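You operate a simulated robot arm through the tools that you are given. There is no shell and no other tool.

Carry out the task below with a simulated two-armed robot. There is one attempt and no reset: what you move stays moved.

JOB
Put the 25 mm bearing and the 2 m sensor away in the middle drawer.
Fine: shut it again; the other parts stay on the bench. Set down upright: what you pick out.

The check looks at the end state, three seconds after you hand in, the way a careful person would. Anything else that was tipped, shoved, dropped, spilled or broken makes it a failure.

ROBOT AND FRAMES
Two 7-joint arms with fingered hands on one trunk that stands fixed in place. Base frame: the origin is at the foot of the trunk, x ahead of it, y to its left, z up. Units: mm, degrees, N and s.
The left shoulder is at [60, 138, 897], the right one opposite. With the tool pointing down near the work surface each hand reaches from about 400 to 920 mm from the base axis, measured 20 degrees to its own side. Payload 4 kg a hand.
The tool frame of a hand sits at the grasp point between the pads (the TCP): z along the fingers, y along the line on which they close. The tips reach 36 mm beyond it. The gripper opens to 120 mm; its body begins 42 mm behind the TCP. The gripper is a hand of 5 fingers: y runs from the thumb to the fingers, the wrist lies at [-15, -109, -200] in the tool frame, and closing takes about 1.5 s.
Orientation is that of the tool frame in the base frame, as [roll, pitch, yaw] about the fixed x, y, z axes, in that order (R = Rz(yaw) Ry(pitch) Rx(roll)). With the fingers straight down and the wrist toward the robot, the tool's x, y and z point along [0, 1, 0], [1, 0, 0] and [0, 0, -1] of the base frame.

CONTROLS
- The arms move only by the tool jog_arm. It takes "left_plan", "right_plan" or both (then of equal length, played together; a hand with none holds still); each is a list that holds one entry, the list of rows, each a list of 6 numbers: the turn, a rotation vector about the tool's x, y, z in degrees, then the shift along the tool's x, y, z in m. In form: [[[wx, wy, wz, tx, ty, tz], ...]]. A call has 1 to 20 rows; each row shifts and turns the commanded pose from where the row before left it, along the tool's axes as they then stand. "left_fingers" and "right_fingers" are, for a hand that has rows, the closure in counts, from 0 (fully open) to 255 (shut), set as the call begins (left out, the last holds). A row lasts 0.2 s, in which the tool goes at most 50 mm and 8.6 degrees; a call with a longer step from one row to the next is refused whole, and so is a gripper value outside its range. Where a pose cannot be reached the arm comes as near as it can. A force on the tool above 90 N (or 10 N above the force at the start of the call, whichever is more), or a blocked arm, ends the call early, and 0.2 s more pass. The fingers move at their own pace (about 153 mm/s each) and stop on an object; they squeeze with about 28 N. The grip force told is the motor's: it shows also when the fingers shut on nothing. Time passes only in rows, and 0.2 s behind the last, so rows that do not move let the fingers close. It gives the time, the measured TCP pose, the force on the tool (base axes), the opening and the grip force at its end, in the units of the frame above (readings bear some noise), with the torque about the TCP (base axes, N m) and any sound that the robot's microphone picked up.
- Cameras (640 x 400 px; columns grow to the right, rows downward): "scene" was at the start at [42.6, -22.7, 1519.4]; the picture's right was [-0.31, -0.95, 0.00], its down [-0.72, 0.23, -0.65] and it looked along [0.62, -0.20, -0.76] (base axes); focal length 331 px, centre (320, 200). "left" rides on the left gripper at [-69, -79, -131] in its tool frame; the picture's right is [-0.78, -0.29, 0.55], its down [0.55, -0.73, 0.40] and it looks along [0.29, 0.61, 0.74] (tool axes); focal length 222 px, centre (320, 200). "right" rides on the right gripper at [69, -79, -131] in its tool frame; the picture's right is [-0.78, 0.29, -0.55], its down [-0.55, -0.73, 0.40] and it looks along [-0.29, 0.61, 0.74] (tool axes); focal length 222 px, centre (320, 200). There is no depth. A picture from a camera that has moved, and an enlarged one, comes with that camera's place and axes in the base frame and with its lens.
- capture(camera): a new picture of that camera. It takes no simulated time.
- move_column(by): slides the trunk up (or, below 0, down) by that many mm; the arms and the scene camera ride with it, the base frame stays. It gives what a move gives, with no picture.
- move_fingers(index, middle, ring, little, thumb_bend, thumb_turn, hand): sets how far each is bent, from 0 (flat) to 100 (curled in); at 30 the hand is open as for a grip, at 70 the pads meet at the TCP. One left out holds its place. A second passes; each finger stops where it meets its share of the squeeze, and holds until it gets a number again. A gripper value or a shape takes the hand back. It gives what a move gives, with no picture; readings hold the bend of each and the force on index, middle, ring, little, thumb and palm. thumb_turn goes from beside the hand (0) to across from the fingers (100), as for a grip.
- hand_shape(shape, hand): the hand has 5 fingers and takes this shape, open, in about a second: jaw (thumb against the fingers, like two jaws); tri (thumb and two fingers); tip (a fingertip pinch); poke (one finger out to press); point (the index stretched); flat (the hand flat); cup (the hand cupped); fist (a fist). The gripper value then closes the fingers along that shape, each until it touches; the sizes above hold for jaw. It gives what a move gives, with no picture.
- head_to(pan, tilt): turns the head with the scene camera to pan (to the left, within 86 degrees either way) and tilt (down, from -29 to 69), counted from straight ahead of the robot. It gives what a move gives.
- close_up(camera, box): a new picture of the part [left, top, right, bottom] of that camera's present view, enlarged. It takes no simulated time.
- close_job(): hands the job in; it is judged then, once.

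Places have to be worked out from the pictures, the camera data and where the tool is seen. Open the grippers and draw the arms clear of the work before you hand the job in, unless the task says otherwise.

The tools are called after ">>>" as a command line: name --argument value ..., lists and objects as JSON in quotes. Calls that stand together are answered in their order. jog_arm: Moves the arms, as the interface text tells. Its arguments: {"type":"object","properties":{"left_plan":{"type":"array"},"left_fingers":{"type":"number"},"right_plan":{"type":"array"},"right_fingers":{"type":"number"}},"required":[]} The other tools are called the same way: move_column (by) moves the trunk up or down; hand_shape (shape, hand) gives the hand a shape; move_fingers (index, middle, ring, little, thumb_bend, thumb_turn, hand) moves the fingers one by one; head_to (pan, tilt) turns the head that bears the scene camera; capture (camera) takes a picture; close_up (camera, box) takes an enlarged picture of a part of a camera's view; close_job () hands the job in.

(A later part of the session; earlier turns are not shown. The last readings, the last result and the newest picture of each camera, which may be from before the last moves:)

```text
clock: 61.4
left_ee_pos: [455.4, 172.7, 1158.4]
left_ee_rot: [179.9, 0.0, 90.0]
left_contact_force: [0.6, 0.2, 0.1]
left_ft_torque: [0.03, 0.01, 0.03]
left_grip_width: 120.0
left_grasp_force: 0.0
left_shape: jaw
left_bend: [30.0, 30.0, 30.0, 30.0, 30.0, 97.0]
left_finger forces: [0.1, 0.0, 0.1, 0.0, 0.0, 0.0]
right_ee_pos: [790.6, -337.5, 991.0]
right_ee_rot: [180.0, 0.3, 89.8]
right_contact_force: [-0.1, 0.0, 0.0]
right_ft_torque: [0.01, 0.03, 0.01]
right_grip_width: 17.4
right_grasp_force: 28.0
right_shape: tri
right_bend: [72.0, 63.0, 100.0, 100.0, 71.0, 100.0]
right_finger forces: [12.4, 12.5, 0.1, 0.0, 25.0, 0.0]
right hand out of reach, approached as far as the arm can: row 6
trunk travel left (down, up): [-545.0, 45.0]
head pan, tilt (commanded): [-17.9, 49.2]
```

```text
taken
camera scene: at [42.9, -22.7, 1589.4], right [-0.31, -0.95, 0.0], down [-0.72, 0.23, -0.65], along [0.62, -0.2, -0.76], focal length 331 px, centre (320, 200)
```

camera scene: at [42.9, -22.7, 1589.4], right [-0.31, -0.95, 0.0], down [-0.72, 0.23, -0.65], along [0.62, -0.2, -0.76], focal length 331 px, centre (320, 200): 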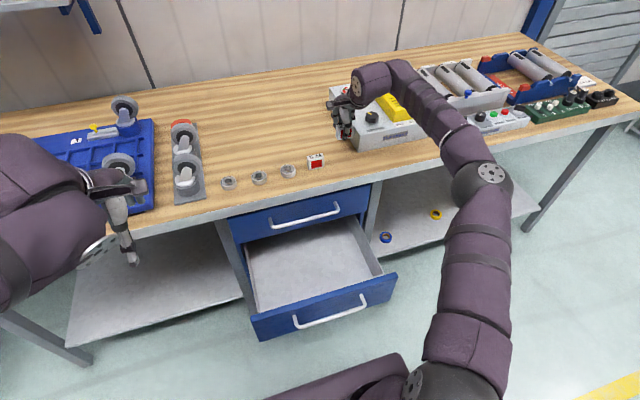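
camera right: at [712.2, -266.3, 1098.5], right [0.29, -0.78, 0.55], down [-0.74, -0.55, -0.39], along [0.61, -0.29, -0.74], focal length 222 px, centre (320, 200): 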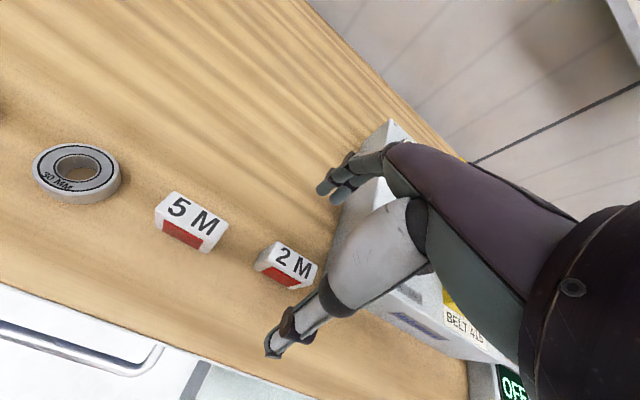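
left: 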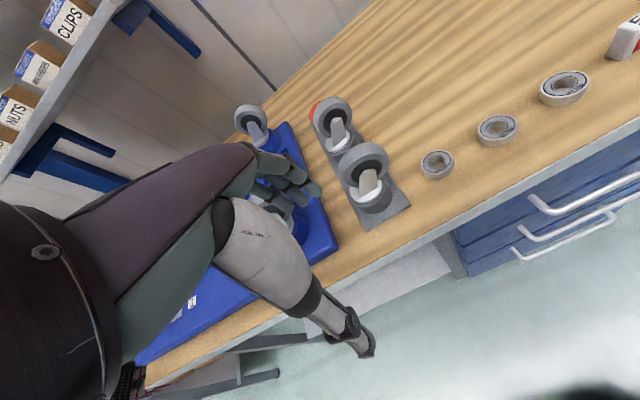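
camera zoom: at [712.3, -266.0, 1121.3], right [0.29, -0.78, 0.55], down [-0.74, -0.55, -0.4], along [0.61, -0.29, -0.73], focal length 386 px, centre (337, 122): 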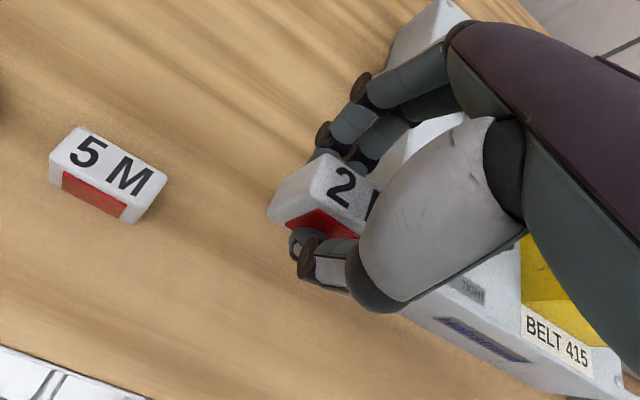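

The sensor is held firmly and clear of the bench. I carry it back over the open drawer at this height.

>>> jog_arm --right_plan '[[[0, 0, 0, 0.002, -0.015, 0], [0, 0, 0, 0.01, -0.03, 0], [0, 0, 0, 0.012, -0.03, 0], [0, 0, 0, 0.012, -0.03, 0], [0, 0, 0, 0.012, -0.03, 0], [0, 0, 0, 0.012, -0.03, 0], [0, 0, 0, 0.008, -0.02, 0], [0, 0, 0, 0.002, -0.01, 0], [0, 0, 0, 0, 0, 0]]]'

>>> move_column --by -250

>>> capture --camera "scene"

>>> capture --camera "right"

```text
clock: 63.4
left_ee_pos: [455.6, 172.7, 1158.7]
left_ee_rot: [-180.0, 0.0, 90.1]
left_contact_force: [0.0, 0.0, -0.1]
left_ft_torque: [0.03, -0.03, 0.01]
left_grip_width: 119.7
left_grasp_force: 0.0
left_shape: jaw
left_bend: [30.0, 30.0, 30.0, 30.0, 30.0, 97.0]
left_finger forces: [0.0, 0.0, 0.0, 0.0, 0.0, 0.0]
right_ee_pos: [594.8, -267.5, 989.8]
right_ee_rot: [-179.9, 0.3, 89.9]
right_contact_force: [0.2, 0.8, -0.7]
right_ft_torque: [-0.02, 0.0, 0.01]
right_grip_width: 17.5
right_grasp_force: 27.9
right_shape: tri
right_bend: [72.0, 63.0, 100.0, 100.0, 71.0, 100.0]
right_finger forces: [12.3, 12.4, 0.0, 0.0, 24.8, 0.0]
trunk travel left (down, up): [-545.0, 45.0]
head pan, tilt (commanded): [-17.9, 49.2]
```

```text
clock: 66.0
left_ee_pos: [456.8, 172.0, 908.3]
left_ee_rot: [-180.0, 0.0, 90.0]
left_contact_force: [-0.4, -0.2, -0.2]
left_ft_torque: [0.0, -0.02, -0.01]
left_grip_width: 120.0
left_grasp_force: 0.0
left_shape: jaw
left_bend: [30.0, 30.0, 30.0, 30.0, 30.0, 97.0]
left_finger forces: [0.0, 0.0, 0.0, 0.1, 0.0, 0.0]
right_ee_pos: [596.0, -267.0, 739.6]
right_ee_rot: [-180.0, 0.3, 90.0]
right_contact_force: [0.4, -0.3, -0.5]
right_ft_torque: [0.0, 0.0, -0.01]
right_grip_width: 17.4
right_grasp_force: 27.4
right_shape: tri
right_bend: [72.0, 63.0, 100.0, 100.0, 71.0, 100.0]
right_finger forces: [12.4, 12.3, 0.0, 0.0, 24.8, 0.1]
trunk travel left (down, up): [-295.0, 295.0]
head pan, tilt (commanded): [-17.9, 49.2]
```

```text
taken
camera scene: at [42.6, -22.7, 1339.4], right [-0.31, -0.95, 0.0], down [-0.72, 0.23, -0.65], along [0.62, -0.2, -0.76], focal length 331 px, centre (320, 200)
```

scene: 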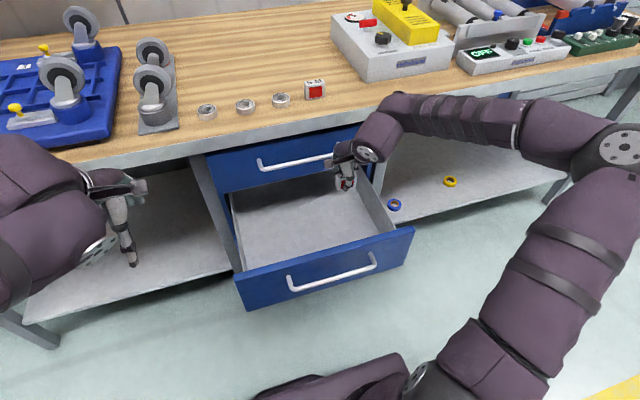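

```text
taken
camera right: at [517.3, -196.0, 871.1], right [0.29, -0.78, 0.55], down [-0.74, -0.55, -0.39], along [0.61, -0.29, -0.74], focal length 222 px, centre (320, 200)
```

right: 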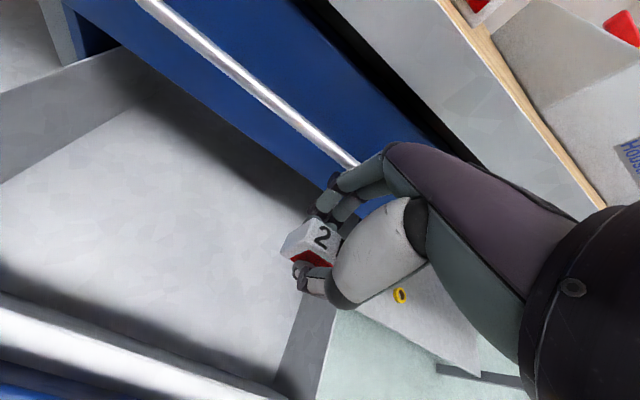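

The sensor hangs over the drawer. I shift it to about (567, −230), away from the top handle and the side wall, then lower it to roughly 25 mm above the drawer floor.

>>> jog_arm --right_plan '[[[0, 0, 0, 0.013, -0.01, 0], [0, 0, 0, 0.013, -0.01, 0], [0, 0, 0, 0.012, -0.01, 0], [0, 0, 0, 0, 0, 0.015], [0, 0, 0, 0, 0, 0.025], [0, 0, 0, 0, 0, 0.025], [0, 0, 0, 0, 0, 0.025], [0, 0, 0, 0, 0, 0.025], [0, 0, 0, 0, 0, 0.015], [0, 0, 0, 0, 0, 0]]]'

>>> capture --camera "right"

>>> close_up --camera "scene" --box '[250, 120, 420, 260]'

```text
clock: 68.2
left_ee_pos: [457.0, 172.5, 908.4]
left_ee_rot: [180.0, -0.1, 90.0]
left_contact_force: [0.0, -0.1, 1.6]
left_ft_torque: [-0.03, 0.0, 0.01]
left_grip_width: 120.2
left_grasp_force: 0.1
left_shape: jaw
left_bend: [30.0, 30.0, 30.0, 30.0, 30.0, 97.0]
left_finger forces: [0.0, 0.0, 0.1, 0.1, 0.1, 0.0]
right_ee_pos: [566.9, -230.5, 608.6]
right_ee_rot: [180.0, 0.3, 90.0]
right_contact_force: [0.1, 1.1, -0.6]
right_ft_torque: [0.0, 0.0, -0.02]
right_grip_width: 17.4
right_grasp_force: 27.4
right_shape: tri
right_bend: [72.0, 63.0, 100.0, 100.0, 71.0, 100.0]
right_finger forces: [12.4, 12.3, 0.1, 0.0, 24.8, 0.0]
trunk travel left (down, up): [-295.0, 295.0]
head pan, tilt (commanded): [-17.9, 49.2]
```

```text
taken
camera right: at [487.5, -159.1, 740.5], right [0.29, -0.78, 0.55], down [-0.74, -0.55, -0.39], along [0.61, -0.29, -0.74], focal length 222 px, centre (320, 200)
```

right: 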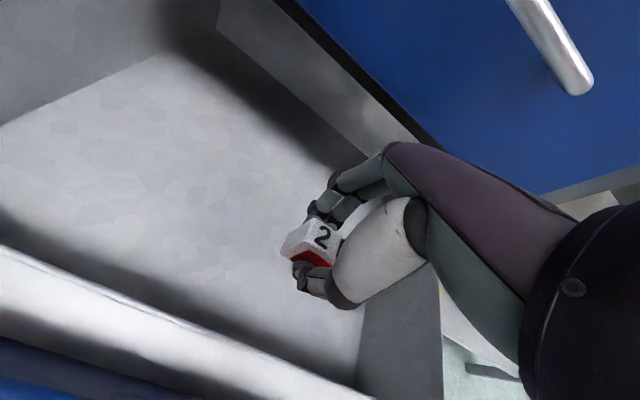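

```text
2.86 times, centred on (335, 190) of scene
camera zoom: at [42.7, -22.6, 1339.4], right [-0.31, -0.95, 0.0], down [-0.72, 0.23, -0.65], along [0.62, -0.2, -0.76], focal length 947 px, centre (277, 229)
```

zoom: 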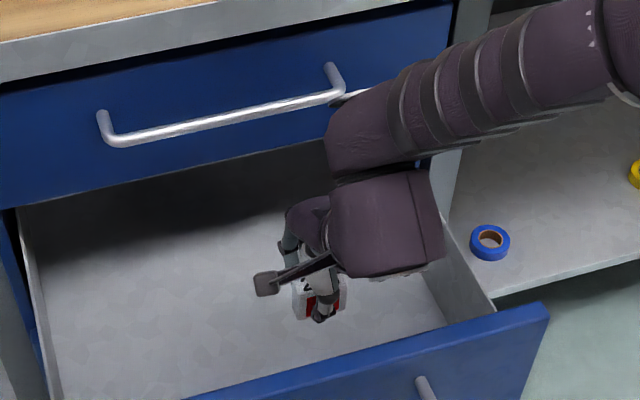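

The sensor's bottom is near z 565. I lower 15 mm and then step down gently, watching the vertical force for touchdown.

>>> jog_arm --right_plan '[[[0, 0, 0, 0, 0, 0.005], [0, 0, 0, 0, 0, 0.005], [0, 0, 0, 0, 0, 0.005], [0, 0, 0, 0, 0, 0]]]'

>>> close_up --camera "right" --box '[240, 150, 400, 330]'

>>> close_up --camera "scene" --box '[310, 180, 370, 245]'

```text
clock: 69.2
left_ee_pos: [455.9, 172.7, 909.1]
left_ee_rot: [180.0, 0.0, 90.1]
left_contact_force: [0.7, 0.1, 0.4]
left_ft_torque: [-0.02, -0.03, -0.01]
left_grip_width: 119.6
left_grasp_force: 0.0
left_shape: jaw
left_bend: [30.0, 30.0, 30.0, 30.0, 30.0, 97.0]
left_finger forces: [0.0, 0.1, 0.0, 0.1, 0.0, 0.0]
right_ee_pos: [564.8, -230.1, 594.3]
right_ee_rot: [-179.9, 0.4, 90.0]
right_contact_force: [-0.4, -0.1, 0.0]
right_ft_torque: [0.01, -0.01, 0.0]
right_grip_width: 17.4
right_grasp_force: 27.9
right_shape: tri
right_bend: [72.0, 63.0, 100.0, 100.0, 71.0, 100.0]
right_finger forces: [12.4, 12.4, 0.0, 0.1, 24.8, 0.0]
trunk travel left (down, up): [-295.0, 295.0]
head pan, tilt (commanded): [-17.9, 49.2]
```

```text
2.22 times, centred on (320, 240) of right
camera zoom: at [487.1, -158.7, 725.5], right [0.29, -0.78, 0.55], down [-0.74, -0.55, -0.39], along [0.61, -0.29, -0.74], focal length 494 px, centre (320, 111)
```

zoom: 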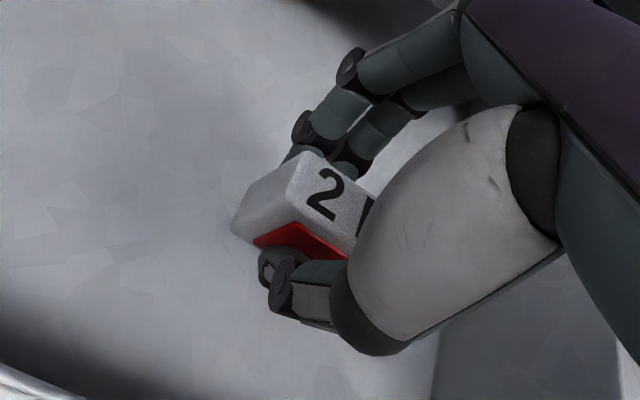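

```text
6.15 times, centred on (340, 212) of scene
camera zoom: at [42.7, -22.6, 1339.4], right [-0.31, -0.95, 0.0], down [-0.72, 0.23, -0.65], along [0.62, -0.2, -0.76], focal length 2039 px, centre (197, 123)
```

zoom: 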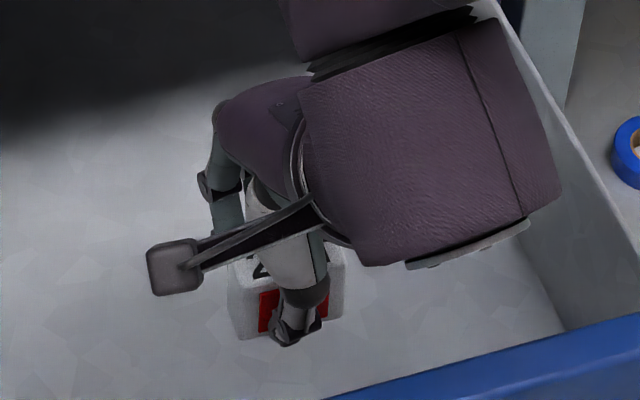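

Still no contact with the sensor bottom near z 551. I continue down in small steps.

>>> jog_arm --right_plan '[[[0, 0, 0, 0, 0, 0.002], [0, 0, 0, 0, 0, 0.002], [0, 0, 0, 0, 0, 0.002], [0, 0, 0, 0, 0, 0]]]'

```text
clock: 70.2
left_ee_pos: [456.5, 172.5, 909.5]
left_ee_rot: [-179.9, -0.1, 89.9]
left_contact_force: [-0.7, -1.0, -0.6]
left_ft_torque: [-0.01, 0.01, 0.03]
left_grip_width: 120.0
left_grasp_force: 0.1
left_shape: jaw
left_bend: [30.0, 30.0, 30.0, 30.0, 30.0, 97.0]
left_finger forces: [0.0, 0.0, 0.0, 0.0, 0.0, 0.0]
right_ee_pos: [564.3, -229.3, 587.5]
right_ee_rot: [-180.0, 0.3, 89.9]
right_contact_force: [-1.0, 1.1, -0.7]
right_ft_torque: [0.01, 0.01, 0.02]
right_grip_width: 17.4
right_grasp_force: 27.4
right_shape: tri
right_bend: [72.0, 63.0, 100.0, 100.0, 71.0, 100.0]
right_finger forces: [12.4, 12.4, 0.0, 0.1, 24.9, 0.1]
trunk travel left (down, up): [-295.0, 295.0]
head pan, tilt (commanded): [-17.9, 49.2]
```

No contact yet at TCP z 587.5; another three 2 mm steps.

>>> jog_arm --right_plan '[[[0, 0, 0, 0, 0, 0.002], [0, 0, 0, 0, 0, 0.002], [0, 0, 0, 0, 0, 0.002], [0, 0, 0, 0, 0, 0]]]'

```text
clock: 71.2
left_ee_pos: [456.0, 173.4, 908.4]
left_ee_rot: [-179.9, 0.0, 90.0]
left_contact_force: [0.2, 0.0, -0.2]
left_ft_torque: [-0.02, 0.0, 0.02]
left_grip_width: 119.9
left_grasp_force: 0.1
left_shape: jaw
left_bend: [30.0, 30.0, 30.0, 30.0, 30.0, 97.0]
left_finger forces: [0.1, 0.0, 0.0, 0.1, 0.0, 0.1]
right_ee_pos: [565.1, -230.6, 582.3]
right_ee_rot: [-179.9, 0.3, 90.0]
right_contact_force: [0.1, -0.9, -0.7]
right_ft_torque: [0.03, 0.0, -0.01]
right_grip_width: 17.4
right_grasp_force: 27.5
right_shape: tri
right_bend: [72.0, 63.0, 100.0, 100.0, 71.0, 100.0]
right_finger forces: [12.5, 12.4, 0.0, 0.0, 24.8, 0.0]
trunk travel left (down, up): [-295.0, 295.0]
head pan, tilt (commanded): [-17.9, 49.2]
```

Still free at z 582; I carry on downward in 2 mm steps.

>>> jog_arm --right_plan '[[[0, 0, 0, 0, 0, 0.002], [0, 0, 0, 0, 0, 0.002], [0, 0, 0, 0, 0, 0.002], [0, 0, 0, 0, 0, 0]]]'

>>> close_up --camera "scene" --box '[310, 180, 370, 245]'

```text
clock: 72.2
left_ee_pos: [456.2, 172.7, 908.6]
left_ee_rot: [-179.9, 0.0, 89.9]
left_contact_force: [-0.4, 0.3, -0.7]
left_ft_torque: [0.0, -0.03, -0.03]
left_grip_width: 119.9
left_grasp_force: 0.1
left_shape: jaw
left_bend: [30.0, 30.0, 30.0, 30.0, 30.0, 97.0]
left_finger forces: [0.0, 0.0, 0.0, 0.0, 0.1, 0.1]
right_ee_pos: [565.6, -229.8, 574.8]
right_ee_rot: [-180.0, 0.3, 90.1]
right_contact_force: [-0.4, 1.0, -1.2]
right_ft_torque: [-0.01, -0.03, 0.04]
right_grip_width: 17.2
right_grasp_force: 28.4
right_shape: tri
right_bend: [72.0, 63.0, 100.0, 100.0, 71.0, 100.0]
right_finger forces: [12.4, 12.3, 0.0, 0.1, 24.8, 0.1]
trunk travel left (down, up): [-295.0, 295.0]
head pan, tilt (commanded): [-17.9, 49.2]
```

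```text
6.15 times, centred on (340, 212) of scene
camera zoom: at [42.7, -22.6, 1339.4], right [-0.31, -0.95, 0.0], down [-0.72, 0.23, -0.65], along [0.62, -0.2, -0.76], focal length 2039 px, centre (197, 123)
```

zoom: 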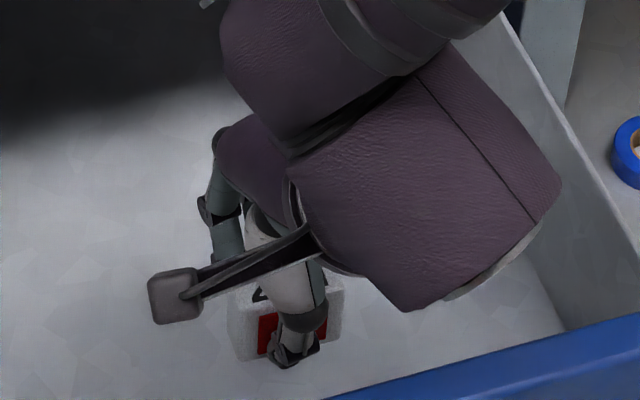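

There is still no contact, and re-examining the wall lines symmetrically suggests the floor is nearer z 490. I shift 30 mm forward to keep the wrist camera clear of the drawer's front panel, then continue down 25 mm.

>>> jog_arm --right_plan '[[[0, 0, 0, 0, 0.015, 0], [0, 0, 0, 0, 0.015, 0], [0, 0, 0, 0, 0, 0.006], [0, 0, 0, 0, 0, 0.006], [0, 0, 0, 0, 0, 0.006], [0, 0, 0, 0, 0, 0.004], [0, 0, 0, 0, 0, 0.003], [0, 0, 0, 0, 0, 0]]]'

>>> close_up --camera "right" --box '[200, 130, 420, 330]'

>>> close_up --camera "scene" --box '[250, 120, 420, 260]'

```text
clock: 74.0
left_ee_pos: [456.3, 172.4, 907.7]
left_ee_rot: [-180.0, 0.0, 89.9]
left_contact_force: [-0.5, 0.0, 0.8]
left_ft_torque: [0.04, 0.0, -0.01]
left_grip_width: 119.8
left_grasp_force: 0.1
left_shape: jaw
left_bend: [30.0, 30.0, 30.0, 30.0, 30.0, 97.0]
left_finger forces: [0.1, 0.0, 0.0, 0.0, 0.0, 0.0]
right_ee_pos: [594.6, -229.8, 551.9]
right_ee_rot: [-180.0, 0.3, 89.9]
right_contact_force: [-0.5, 0.1, -0.7]
right_ft_torque: [-0.02, 0.0, -0.03]
right_grip_width: 17.4
right_grasp_force: 28.3
right_shape: tri
right_bend: [72.0, 63.0, 100.0, 100.0, 71.0, 100.0]
right_finger forces: [12.4, 12.4, 0.0, 0.1, 24.8, 0.0]
trunk travel left (down, up): [-295.0, 295.0]
head pan, tilt (commanded): [-17.9, 49.2]
```

```text
2.00 times, centred on (310, 230) of right
camera zoom: at [517.3, -158.6, 682.9], right [0.29, -0.78, 0.55], down [-0.74, -0.55, -0.39], along [0.61, -0.29, -0.74], focal length 444 px, centre (340, 140)
```

zoom: 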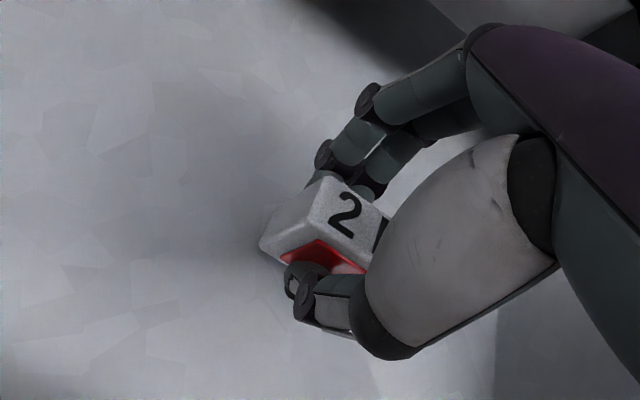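

```text
2.86 times, centred on (335, 190) of scene
camera zoom: at [42.7, -22.6, 1339.4], right [-0.31, -0.95, 0.0], down [-0.72, 0.23, -0.65], along [0.62, -0.2, -0.76], focal length 947 px, centre (277, 229)
```

zoom: 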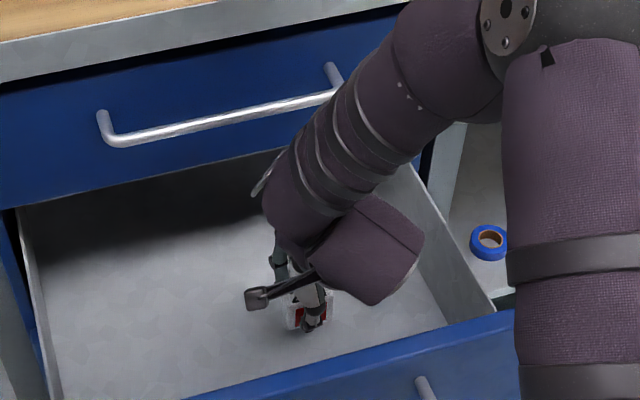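

Now the sensor's shadow is drawing close; its bottom is near z 508. I continue in 2 mm steps.

>>> jog_arm --right_plan '[[[0, 0, 0, 0, 0, 0.002], [0, 0, 0, 0, 0, 0.002], [0, 0, 0, 0, 0, 0.002], [0, 0, 0, 0, 0, 0.002], [0, 0, 0, 0, 0, 0]]]'

>>> close_up --camera "right" --box '[200, 130, 420, 330]'

```text
clock: 75.2
left_ee_pos: [456.7, 173.0, 908.5]
left_ee_rot: [-180.0, 0.0, 89.9]
left_contact_force: [-0.4, 0.6, -0.2]
left_ft_torque: [0.01, -0.01, 0.01]
left_grip_width: 119.8
left_grasp_force: 0.0
left_shape: jaw
left_bend: [30.0, 30.0, 30.0, 30.0, 30.0, 97.0]
left_finger forces: [0.0, 0.0, 0.0, 0.1, 0.1, 0.0]
right_ee_pos: [595.8, -229.6, 542.8]
right_ee_rot: [-180.0, 0.3, 90.0]
right_contact_force: [0.3, -0.4, -0.2]
right_ft_torque: [-0.01, 0.01, 0.02]
right_grip_width: 17.3
right_grasp_force: 28.2
right_shape: tri
right_bend: [72.0, 63.0, 100.0, 100.0, 71.0, 100.0]
right_finger forces: [12.3, 12.4, 0.0, 0.1, 24.8, 0.0]
trunk travel left (down, up): [-295.0, 295.0]
head pan, tilt (commanded): [-17.9, 49.2]
```

```text
2.00 times, centred on (310, 230) of right
camera zoom: at [517.4, -158.9, 674.9], right [0.29, -0.78, 0.55], down [-0.74, -0.55, -0.39], along [0.61, -0.29, -0.74], focal length 444 px, centre (340, 140)
```

zoom: 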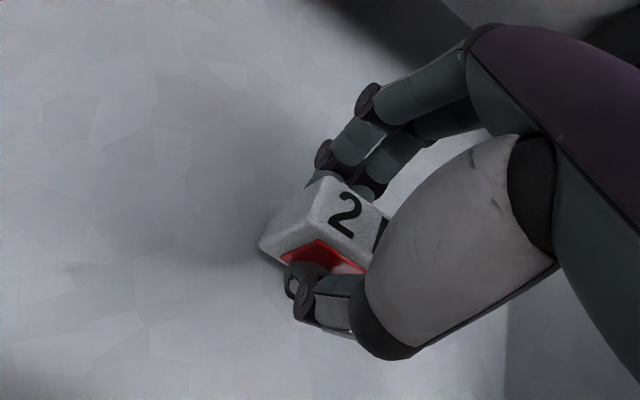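

The bottom is near z 500 and the contact shadow is tightening; four more 2 mm steps.

>>> jog_arm --right_plan '[[[0, 0, 0, 0, 0, 0.002], [0, 0, 0, 0, 0, 0.002], [0, 0, 0, 0, 0, 0.002], [0, 0, 0, 0, 0, 0]]]'

```text
clock: 76.2
left_ee_pos: [455.8, 172.8, 908.8]
left_ee_rot: [-180.0, 0.0, 90.0]
left_contact_force: [0.4, -0.7, -0.4]
left_ft_torque: [-0.03, 0.0, -0.01]
left_grip_width: 119.7
left_grasp_force: 0.0
left_shape: jaw
left_bend: [30.0, 30.0, 30.0, 30.0, 30.0, 97.0]
left_finger forces: [0.1, 0.0, 0.0, 0.0, 0.0, 0.0]
right_ee_pos: [596.1, -232.1, 538.0]
right_ee_rot: [-180.0, 0.3, 90.0]
right_contact_force: [0.0, 0.4, 0.0]
right_ft_torque: [-0.04, 0.01, -0.01]
right_grip_width: 17.3
right_grasp_force: 27.4
right_shape: tri
right_bend: [72.0, 63.0, 100.0, 100.0, 71.0, 100.0]
right_finger forces: [12.4, 12.4, 0.0, 0.0, 24.8, 0.1]
trunk travel left (down, up): [-295.0, 295.0]
head pan, tilt (commanded): [-17.9, 49.2]
```

Still free at z 538; I continue stepping.

>>> jog_arm --right_plan '[[[0, 0, 0, 0, 0, 0.002], [0, 0, 0, 0, 0, 0.002], [0, 0, 0, 0, 0, 0.002], [0, 0, 0, 0, 0, 0]]]'

>>> close_up --camera "right" --box '[200, 130, 420, 330]'

>>> close_up --camera "scene" --box '[310, 190, 370, 250]'

```text
clock: 77.2
left_ee_pos: [456.7, 172.9, 909.4]
left_ee_rot: [179.9, 0.0, 89.9]
left_contact_force: [0.2, -0.5, 0.4]
left_ft_torque: [-0.02, -0.01, -0.04]
left_grip_width: 120.0
left_grasp_force: 0.1
left_shape: jaw
left_bend: [30.0, 30.0, 30.0, 30.0, 30.0, 97.0]
left_finger forces: [0.0, 0.0, 0.2, 0.1, 0.1, 0.0]
right_ee_pos: [594.7, -229.7, 531.6]
right_ee_rot: [-179.9, 0.2, 89.9]
right_contact_force: [0.1, 0.8, -0.1]
right_ft_torque: [0.0, -0.02, 0.0]
right_grip_width: 17.2
right_grasp_force: 27.7
right_shape: tri
right_bend: [72.0, 63.0, 100.0, 100.0, 71.0, 100.0]
right_finger forces: [12.5, 12.5, 0.0, 0.0, 24.8, 0.0]
trunk travel left (down, up): [-295.0, 295.0]
head pan, tilt (commanded): [-17.9, 49.2]
```

```text
2.00 times, centred on (310, 230) of right
camera zoom: at [517.2, -159.0, 662.6], right [0.29, -0.78, 0.55], down [-0.74, -0.55, -0.39], along [0.61, -0.29, -0.74], focal length 444 px, centre (340, 140)
```

zoom: 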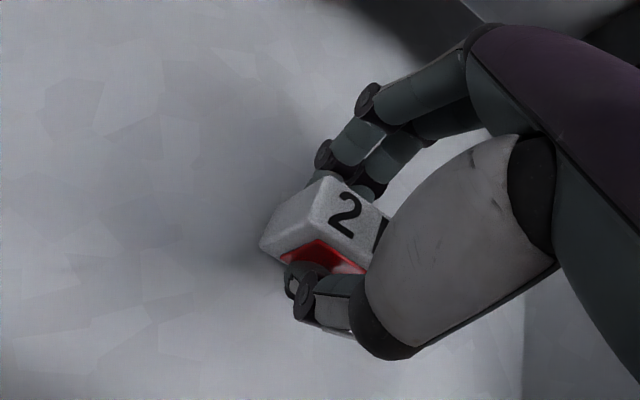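

```text
6.67 times, centred on (340, 220) of scene
camera zoom: at [42.7, -22.6, 1339.4], right [-0.31, -0.95, 0.0], down [-0.72, 0.23, -0.65], along [0.62, -0.2, -0.76], focal length 2209 px, centre (187, 67)
```

zoom: 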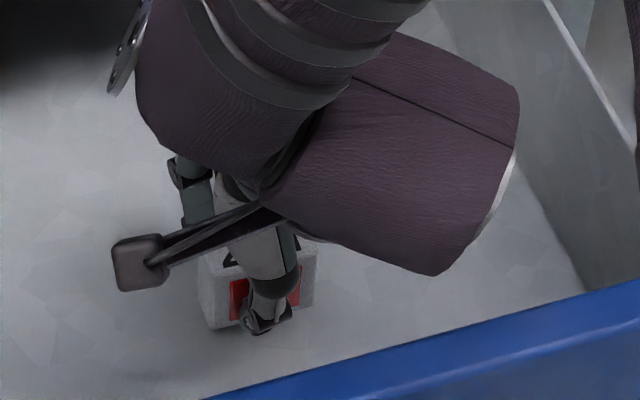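

Bottom is near z 488, still free. I keep stepping down and checking.

>>> jog_arm --right_plan '[[[0, 0, 0, 0, 0, 0.002], [0, 0, 0, 0, 0, 0.002], [0, 0, 0, 0, 0, 0.002], [0, 0, 0, 0, 0, 0]]]'

```text
clock: 78.2
left_ee_pos: [454.8, 172.2, 909.3]
left_ee_rot: [179.9, 0.0, 90.0]
left_contact_force: [0.1, 0.7, -0.3]
left_ft_torque: [0.02, 0.01, 0.0]
left_grip_width: 119.8
left_grasp_force: 0.1
left_shape: jaw
left_bend: [30.0, 30.0, 30.0, 30.0, 30.0, 97.0]
left_finger forces: [0.0, 0.0, 0.0, 0.0, 0.0, 0.0]
right_ee_pos: [595.6, -230.6, 525.1]
right_ee_rot: [180.0, 0.4, 90.1]
right_contact_force: [0.9, -1.0, 1.0]
right_ft_torque: [-0.01, -0.02, 0.03]
right_grip_width: 17.3
right_grasp_force: 28.0
right_shape: tri
right_bend: [72.0, 63.0, 100.0, 100.0, 71.0, 100.0]
right_finger forces: [12.4, 12.4, 0.0, 0.0, 24.8, 0.0]
trunk travel left (down, up): [-295.0, 295.0]
head pan, tilt (commanded): [-17.9, 49.2]
```

Free at 525; three more 2 mm steps.

>>> jog_arm --right_plan '[[[0, 0, 0, 0, 0, 0.002], [0, 0, 0, 0, 0, 0.002], [0, 0, 0, 0, 0, 0.001], [0, 0, 0, 0, 0, 0]]]'

>>> close_up --camera "right" --box '[200, 130, 420, 330]'

>>> capture --camera "scene"

```text
clock: 79.2
left_ee_pos: [456.2, 171.7, 909.3]
left_ee_rot: [-179.9, 0.1, 90.0]
left_contact_force: [0.6, 0.0, 0.3]
left_ft_torque: [-0.01, 0.01, -0.01]
left_grip_width: 119.9
left_grasp_force: 0.0
left_shape: jaw
left_bend: [30.0, 30.0, 30.0, 30.0, 30.0, 97.0]
left_finger forces: [0.0, 0.0, 0.0, 0.0, 0.0, 0.1]
right_ee_pos: [595.9, -230.8, 520.7]
right_ee_rot: [180.0, 0.3, 90.0]
right_contact_force: [-0.5, 0.7, -0.8]
right_ft_torque: [0.0, 0.01, -0.02]
right_grip_width: 17.3
right_grasp_force: 28.0
right_shape: tri
right_bend: [72.0, 63.0, 100.0, 100.0, 71.0, 100.0]
right_finger forces: [12.4, 12.4, 0.0, 0.0, 24.7, 0.1]
trunk travel left (down, up): [-295.0, 295.0]
head pan, tilt (commanded): [-17.9, 49.2]
```

```text
2.00 times, centred on (310, 230) of right
camera zoom: at [517.1, -159.1, 651.7], right [0.29, -0.78, 0.55], down [-0.74, -0.55, -0.39], along [0.61, -0.29, -0.74], focal length 444 px, centre (340, 140)
```

zoom: 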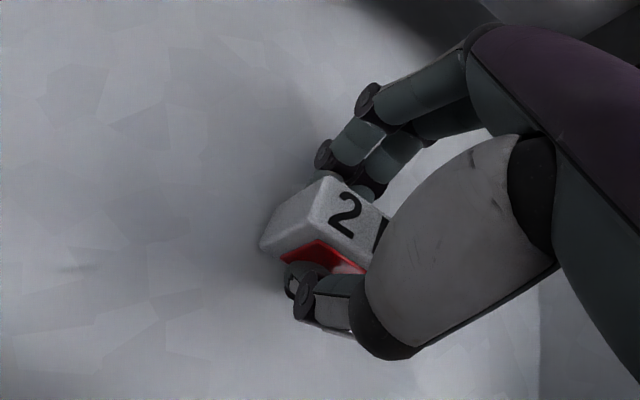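

```text
taken
camera scene: at [42.7, -22.6, 1339.4], right [-0.31, -0.95, 0.0], down [-0.72, 0.23, -0.65], along [0.62, -0.2, -0.76], focal length 331 px, centre (320, 200)
```

scene: 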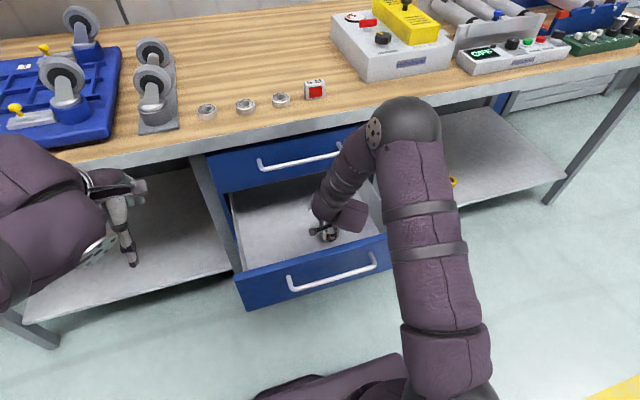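

Still no touch at TCP z 521 (bottom near 475). I keep lowering in small steps.

>>> jog_arm --right_plan '[[[0, 0, 0, 0, 0, 0.002], [0, 0, 0, 0, 0, 0.002], [0, 0, 0, 0, 0, 0.001], [0, 0, 0, 0, 0, 0]]]'

```text
clock: 80.2
left_ee_pos: [455.5, 173.5, 910.1]
left_ee_rot: [-179.9, 0.0, 89.9]
left_contact_force: [-0.8, -0.1, 0.4]
left_ft_torque: [0.01, 0.0, 0.0]
left_grip_width: 119.9
left_grasp_force: 0.1
left_shape: jaw
left_bend: [30.0, 30.0, 30.0, 30.0, 30.0, 97.0]
left_finger forces: [0.0, 0.1, 0.1, 0.1, 0.0, 0.1]
right_ee_pos: [595.4, -230.5, 517.3]
right_ee_rot: [179.8, 0.3, 90.0]
right_contact_force: [-0.4, 1.2, 13.8]
right_ft_torque: [0.03, 0.01, -0.03]
right_grip_width: 18.0
right_grasp_force: 28.2
right_shape: tri
right_bend: [72.0, 63.0, 100.0, 100.0, 71.0, 100.0]
right_finger forces: [13.7, 13.8, 0.0, 0.0, 28.1, 0.0]
trunk travel left (down, up): [-295.0, 295.0]
head pan, tilt (commanded): [-17.9, 49.2]
```

Touchdown: 14 N at TCP z 517. I ease up 1 mm and open the fingers to let the sensor stand on the drawer floor.

>>> jog_arm --right_plan '[[[0, 0, 0, 0, 0, -0.001], [0, 0, 0, 0, 0, 0], [0, 0, 0, 0, 0, 0]]]'

>>> jog_arm --right_plan '[[[0, 0, 0, 0, 0, 0], [0, 0, 0, 0, 0, 0], [0, 0, 0, 0, 0, 0], [0, 0, 0, 0, 0, 0], [0, 0, 0, 0, 0, 0]]]' --right_fingers 120

>>> close_up --camera "right" --box '[200, 130, 420, 330]'

>>> close_up --camera "scene" --box '[300, 190, 380, 260]'

```text
clock: 81.0
left_ee_pos: [455.8, 172.3, 909.1]
left_ee_rot: [180.0, 0.0, 90.0]
left_contact_force: [-0.3, 0.4, 0.7]
left_ft_torque: [0.03, 0.0, -0.05]
left_grip_width: 119.8
left_grasp_force: 0.2
left_shape: jaw
left_bend: [30.0, 30.0, 30.0, 30.0, 30.0, 97.0]
left_finger forces: [0.0, 0.0, 0.0, 0.0, 0.1, 0.0]
right_ee_pos: [595.3, -230.6, 516.8]
right_ee_rot: [179.8, 0.4, 90.0]
right_contact_force: [3.0, 0.2, 11.5]
right_ft_torque: [0.04, -0.1, 0.0]
right_grip_width: 17.7
right_grasp_force: 28.1
right_shape: tri
right_bend: [72.0, 63.0, 100.0, 100.0, 71.0, 100.0]
right_finger forces: [14.4, 14.5, 0.0, 0.0, 26.9, 0.0]
trunk travel left (down, up): [-295.0, 295.0]
head pan, tilt (commanded): [-17.9, 49.2]
```

```text
clock: 82.2
left_ee_pos: [455.8, 173.2, 908.4]
left_ee_rot: [180.0, 0.0, 89.9]
left_contact_force: [0.6, 0.4, -1.2]
left_ft_torque: [-0.01, -0.03, 0.0]
left_grip_width: 119.9
left_grasp_force: 0.1
left_shape: jaw
left_bend: [30.0, 30.0, 30.0, 30.0, 30.0, 97.0]
left_finger forces: [0.0, 0.0, 0.1, 0.0, 0.0, 0.0]
right_ee_pos: [595.1, -230.3, 515.8]
right_ee_rot: [-179.9, 0.4, 90.0]
right_contact_force: [-0.1, -0.9, -0.6]
right_ft_torque: [-0.01, 0.02, 0.02]
right_grip_width: 63.2
right_grasp_force: 0.0
right_shape: tri
right_bend: [41.0, 45.0, 99.0, 99.0, 53.0, 100.0]
right_finger forces: [0.0, 0.1, 0.1, 0.0, 0.0, 0.0]
trunk travel left (down, up): [-295.0, 295.0]
head pan, tilt (commanded): [-17.9, 49.2]
```

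```text
2.00 times, centred on (310, 230) of right
camera zoom: at [517.1, -159.1, 647.7], right [0.29, -0.78, 0.55], down [-0.74, -0.55, -0.39], along [0.61, -0.29, -0.74], focal length 444 px, centre (340, 140)
```

zoom: 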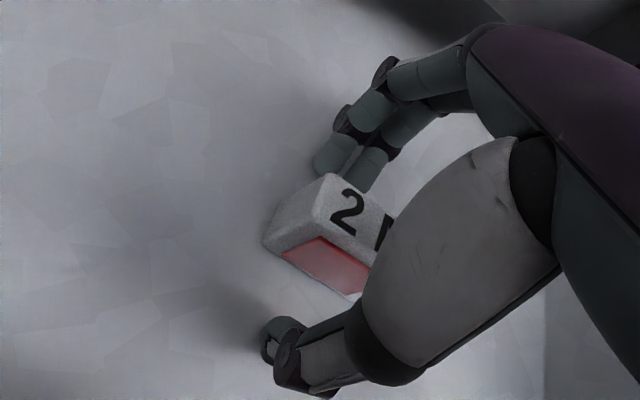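

```text
5.71 times, centred on (340, 225) of scene
camera zoom: at [42.6, -22.6, 1339.4], right [-0.31, -0.95, 0.0], down [-0.72, 0.23, -0.65], along [0.62, -0.2, -0.76], focal length 1894 px, centre (206, 57)
```

zoom: 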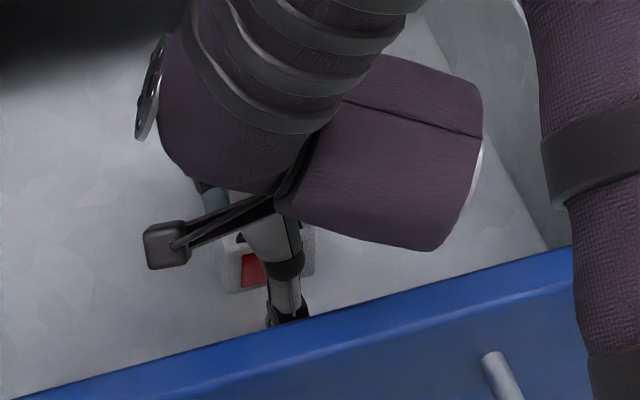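

The sensor stands upright on the drawer floor, free of the fingers. I lift the hand straight up out of the drawer.

>>> jog_arm --right_plan '[[[0, 0, 0, 0, 0, -0.005], [0, 0, 0, 0, 0, -0.01], [0, 0, 0, 0, 0, -0.02], [0, 0, 0, 0, 0, -0.02], [0, 0, 0, 0, -0.005, -0.025], [0, 0, 0, 0, -0.005, -0.025], [0, 0, 0, 0, -0.005, -0.025], [0, 0, 0, 0, -0.005, -0.025], [0, 0, 0, 0, -0.005, -0.025], [0, 0, 0, 0, -0.005, -0.025], [0, 0, 0, 0, 0, 0]]]'

>>> capture --camera "right"

>>> capture --camera "scene"

```text
clock: 84.5
left_ee_pos: [455.1, 173.2, 909.5]
left_ee_rot: [179.9, 0.0, 89.9]
left_contact_force: [0.0, 0.3, -0.4]
left_ft_torque: [0.0, 0.02, 0.03]
left_grip_width: 119.8
left_grasp_force: 0.1
left_shape: jaw
left_bend: [30.0, 30.0, 30.0, 30.0, 30.0, 97.0]
left_finger forces: [0.0, 0.1, 0.1, 0.0, 0.0, 0.0]
right_ee_pos: [565.8, -229.9, 720.2]
right_ee_rot: [180.0, 0.3, 89.9]
right_contact_force: [0.0, 0.9, 0.2]
right_ft_torque: [-0.02, -0.02, -0.01]
right_grip_width: 63.5
right_grasp_force: 0.1
right_shape: tri
right_bend: [41.0, 45.0, 99.0, 99.0, 53.0, 100.0]
right_finger forces: [0.0, 0.1, 0.0, 0.0, 0.0, 0.1]
trunk travel left (down, up): [-295.0, 295.0]
head pan, tilt (commanded): [-17.9, 49.2]
```

```text
taken
camera right: at [487.4, -157.9, 852.5], right [0.29, -0.78, 0.55], down [-0.74, -0.55, -0.39], along [0.61, -0.29, -0.74], focal length 222 px, centre (320, 200)
```

right: 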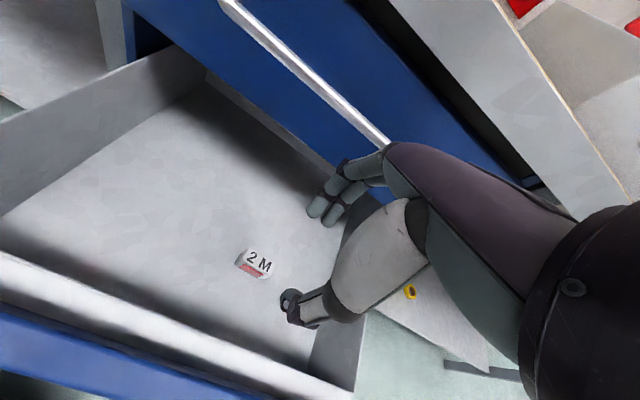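

```text
taken
camera scene: at [42.4, -22.6, 1339.4], right [-0.31, -0.95, 0.0], down [-0.72, 0.23, -0.65], along [0.62, -0.2, -0.76], focal length 331 px, centre (320, 200)
```

scene: 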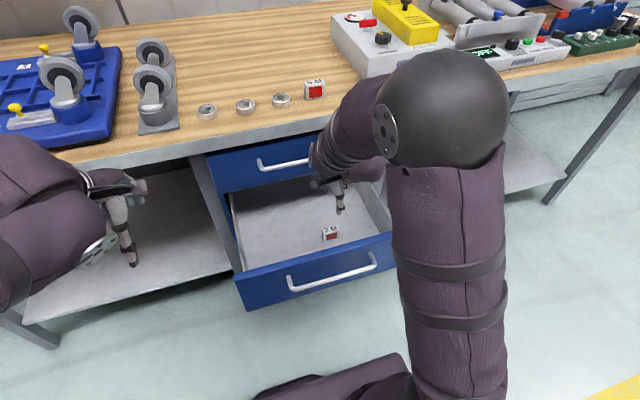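

The sensor is upright in the drawer with "2 M" on top. I raise the trunk back by 250 mm for the bearing.

>>> move_column --by 250

>>> jog_arm --right_plan '[[[0, 0, 0, 0.03, 0.01, 0], [0, 0, 0, 0.035, 0.02, 0], [0, 0, 0, 0.035, 0.022, 0], [0, 0, 0, 0.035, 0.022, 0], [0, 0, 0, 0.035, 0.022, 0], [0, 0, 0, 0.035, 0.022, 0], [0, 0, 0, 0.03, 0.022, 0], [0, 0, 0, 0.02, 0.02, 0], [0, 0, 0, 0, 0.01, 0], [0, 0, 0, 0, 0, 0]]]'

>>> capture --camera "scene"

>>> capture --camera "right"

```text
clock: 87.1
left_ee_pos: [457.6, 171.9, 1157.7]
left_ee_rot: [180.0, -0.1, 90.0]
left_contact_force: [-0.3, -0.3, 0.6]
left_ft_torque: [0.01, -0.05, -0.02]
left_grip_width: 119.6
left_grasp_force: 0.0
left_shape: jaw
left_bend: [30.0, 30.0, 30.0, 30.0, 30.0, 97.0]
left_finger forces: [0.1, 0.1, 0.0, 0.1, 0.0, 0.0]
right_ee_pos: [565.6, -229.8, 970.4]
right_ee_rot: [-180.0, 0.3, 90.0]
right_contact_force: [-0.1, -0.4, -0.6]
right_ft_torque: [0.02, -0.02, 0.03]
right_grip_width: 63.1
right_grasp_force: 0.1
right_shape: tri
right_bend: [41.0, 45.0, 99.0, 99.0, 53.0, 100.0]
right_finger forces: [0.1, 0.0, 0.1, 0.0, 0.1, 0.1]
trunk travel left (down, up): [-545.0, 45.0]
head pan, tilt (commanded): [-17.9, 49.2]
```

```text
clock: 89.3
left_ee_pos: [455.6, 172.9, 1157.8]
left_ee_rot: [180.0, 0.1, 90.0]
left_contact_force: [0.5, 1.2, -0.8]
left_ft_torque: [-0.02, -0.04, -0.01]
left_grip_width: 119.7
left_grasp_force: 0.1
left_shape: jaw
left_bend: [30.0, 30.0, 30.0, 30.0, 30.0, 97.0]
left_finger forces: [0.0, 0.0, 0.0, 0.1, 0.0, 0.0]
right_ee_pos: [736.5, 25.0, 970.0]
right_ee_rot: [-180.0, 0.2, 89.9]
right_contact_force: [0.2, -0.6, 0.0]
right_ft_torque: [0.02, 0.03, 0.0]
right_grip_width: 63.4
right_grasp_force: 0.1
right_shape: tri
right_bend: [41.0, 45.0, 99.0, 99.0, 53.0, 100.0]
right_finger forces: [0.0, 0.1, 0.0, 0.1, 0.0, 0.1]
trunk travel left (down, up): [-545.0, 45.0]
head pan, tilt (commanded): [-17.9, 49.2]
```

```text
taken
camera scene: at [42.6, -22.4, 1589.4], right [-0.31, -0.95, 0.0], down [-0.72, 0.23, -0.65], along [0.62, -0.2, -0.76], focal length 331 px, centre (320, 200)
```

scene: 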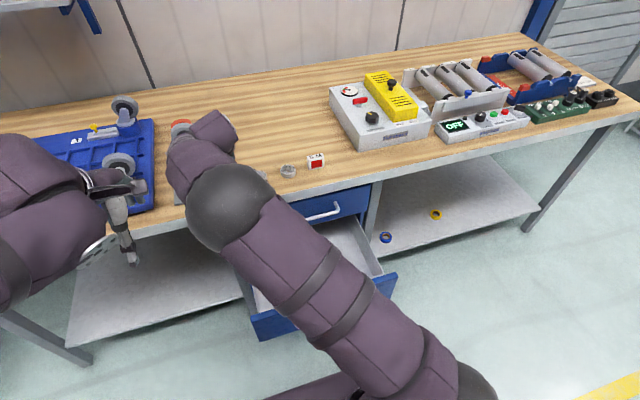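

```text
taken
camera right: at [658.0, 96.9, 1100.8], right [0.29, -0.78, 0.55], down [-0.74, -0.55, -0.39], along [0.61, -0.29, -0.74], focal length 222 px, centre (320, 200)
```

right: 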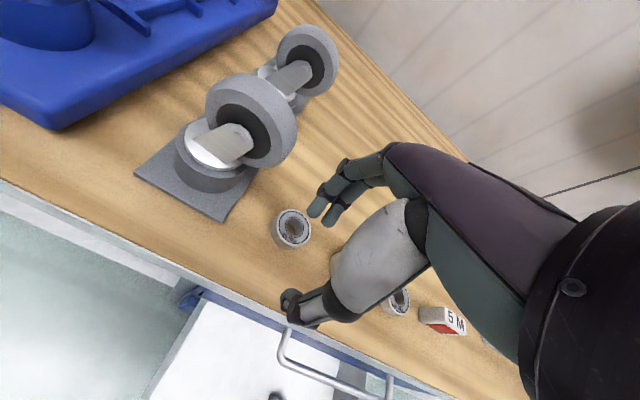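

The hand is over the bench near the bearing; the elbow sits at about (330, 0, 1266), well clear of the left arm. I zoom the right camera on the bearing to refine its position.

>>> close_up --camera "right" --box '[230, 150, 410, 350]'

>>> close_up --camera "right" --box '[260, 195, 325, 260]'

```text
2.00 times, centred on (320, 250) of right
camera zoom: at [658.0, 96.9, 1100.8], right [0.29, -0.78, 0.55], down [-0.74, -0.55, -0.39], along [0.61, -0.29, -0.74], focal length 444 px, centre (320, 100)
```

zoom: 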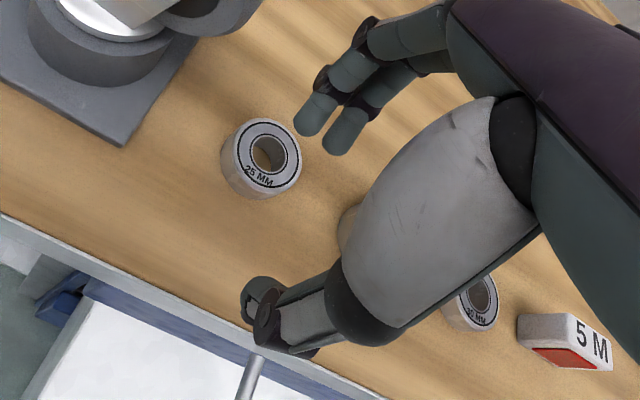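

```text
6.15 times, centred on (292, 228) of right
camera zoom: at [658.0, 96.9, 1100.8], right [0.29, -0.78, 0.55], down [-0.74, -0.55, -0.39], along [0.61, -0.29, -0.74], focal length 1367 px, centre (489, 31)
```

zoom: 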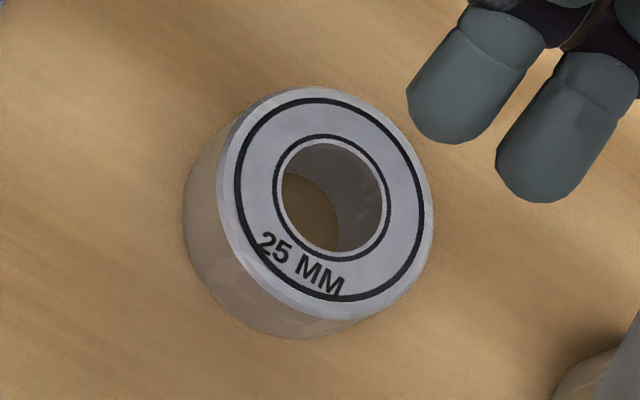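

The zoom confirms "25 MM" and puts its centre at about (785, 26). I open to about 80 mm, move over it and stop with the fingertips just above its top.

>>> jog_arm --right_plan '[[[0, 0, 0, 0, 0.012, 0.005], [0, 0, 0, 0, 0.012, 0.01], [0, 0, 0, 0, 0.012, 0.01], [0, 0, 0, 0.001, 0.012, 0.01], [0, 0, 0, 0, 0, 0]]]' --right_fingers 85

>>> capture --camera "right"

>>> close_up --camera "right" --box '[240, 130, 400, 330]'

```text
clock: 90.5
left_ee_pos: [456.3, 172.1, 1159.3]
left_ee_rot: [-179.9, 0.0, 89.9]
left_contact_force: [-0.8, -0.8, -0.4]
left_ft_torque: [-0.05, 0.02, 0.01]
left_grip_width: 119.9
left_grasp_force: 0.1
left_shape: jaw
left_bend: [30.0, 30.0, 30.0, 30.0, 30.0, 97.0]
left_finger forces: [0.0, 0.0, 0.0, 0.0, 0.1, 0.1]
right_ee_pos: [784.5, 25.6, 935.0]
right_ee_rot: [180.0, 0.3, 90.0]
right_contact_force: [-0.4, -0.8, 0.0]
right_ft_torque: [0.01, 0.0, 0.02]
right_grip_width: 79.7
right_grasp_force: 0.1
right_shape: tri
right_bend: [36.0, 39.0, 99.0, 99.0, 43.0, 100.0]
right_finger forces: [0.1, 0.1, 0.1, 0.0, 0.1, 0.0]
trunk travel left (down, up): [-545.0, 45.0]
head pan, tilt (commanded): [-17.9, 49.2]
```

```text
taken
camera right: at [705.7, 98.1, 1065.6], right [0.29, -0.78, 0.55], down [-0.74, -0.55, -0.39], along [0.61, -0.29, -0.74], focal length 222 px, centre (320, 200)
```

right: 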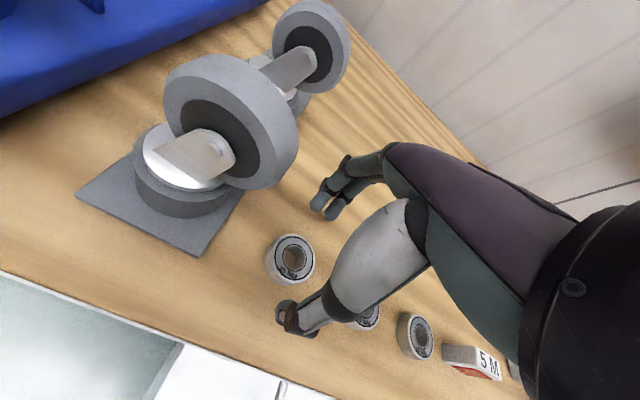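

```text
2.00 times, centred on (320, 230) of right
camera zoom: at [705.7, 98.1, 1065.6], right [0.29, -0.78, 0.55], down [-0.74, -0.55, -0.39], along [0.61, -0.29, -0.74], focal length 444 px, centre (320, 140)
```

zoom: 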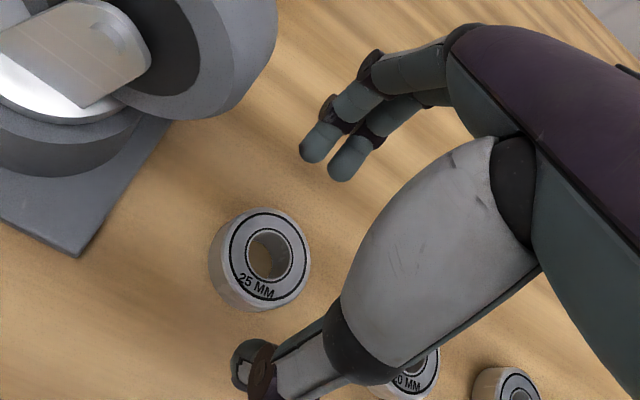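

The bearing centre now reads (786, 27), within 2 mm of the tool. I correct and descend 32 mm with the fingers straddling it.

>>> jog_arm --right_plan '[[[0, 0, 0, 0.001, 0.002, 0.008], [0, 0, 0, 0, 0, 0.008], [0, 0, 0, 0, 0, 0.008], [0, 0, 0, 0, 0, 0.008], [0, 0, 0, 0, 0, 0]]]'

>>> close_up --camera "right" --box '[240, 130, 400, 330]'

```text
clock: 91.7
left_ee_pos: [456.5, 173.8, 1159.4]
left_ee_rot: [180.0, 0.1, 90.0]
left_contact_force: [0.0, 0.3, 0.1]
left_ft_torque: [0.0, -0.01, -0.01]
left_grip_width: 119.6
left_grasp_force: 0.0
left_shape: jaw
left_bend: [30.0, 30.0, 30.0, 30.0, 30.0, 97.0]
left_finger forces: [0.1, 0.1, 0.0, 0.1, 0.1, 0.1]
right_ee_pos: [785.6, 27.1, 901.0]
right_ee_rot: [-179.9, 0.3, 90.1]
right_contact_force: [0.1, 0.6, 0.0]
right_ft_torque: [0.0, 0.02, -0.03]
right_grip_width: 79.6
right_grasp_force: 0.1
right_shape: tri
right_bend: [36.0, 39.0, 99.0, 99.0, 43.0, 100.0]
right_finger forces: [0.0, 0.0, 0.1, 0.0, 0.0, 0.0]
trunk travel left (down, up): [-545.0, 45.0]
head pan, tilt (commanded): [-17.9, 49.2]
```

```text
2.00 times, centred on (320, 230) of right
camera zoom: at [707.6, 98.8, 1033.5], right [0.29, -0.78, 0.55], down [-0.74, -0.55, -0.39], along [0.61, -0.29, -0.74], focal length 444 px, centre (320, 140)
```

zoom: 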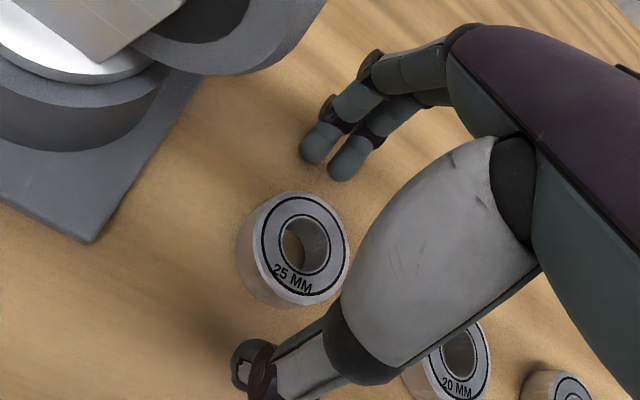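

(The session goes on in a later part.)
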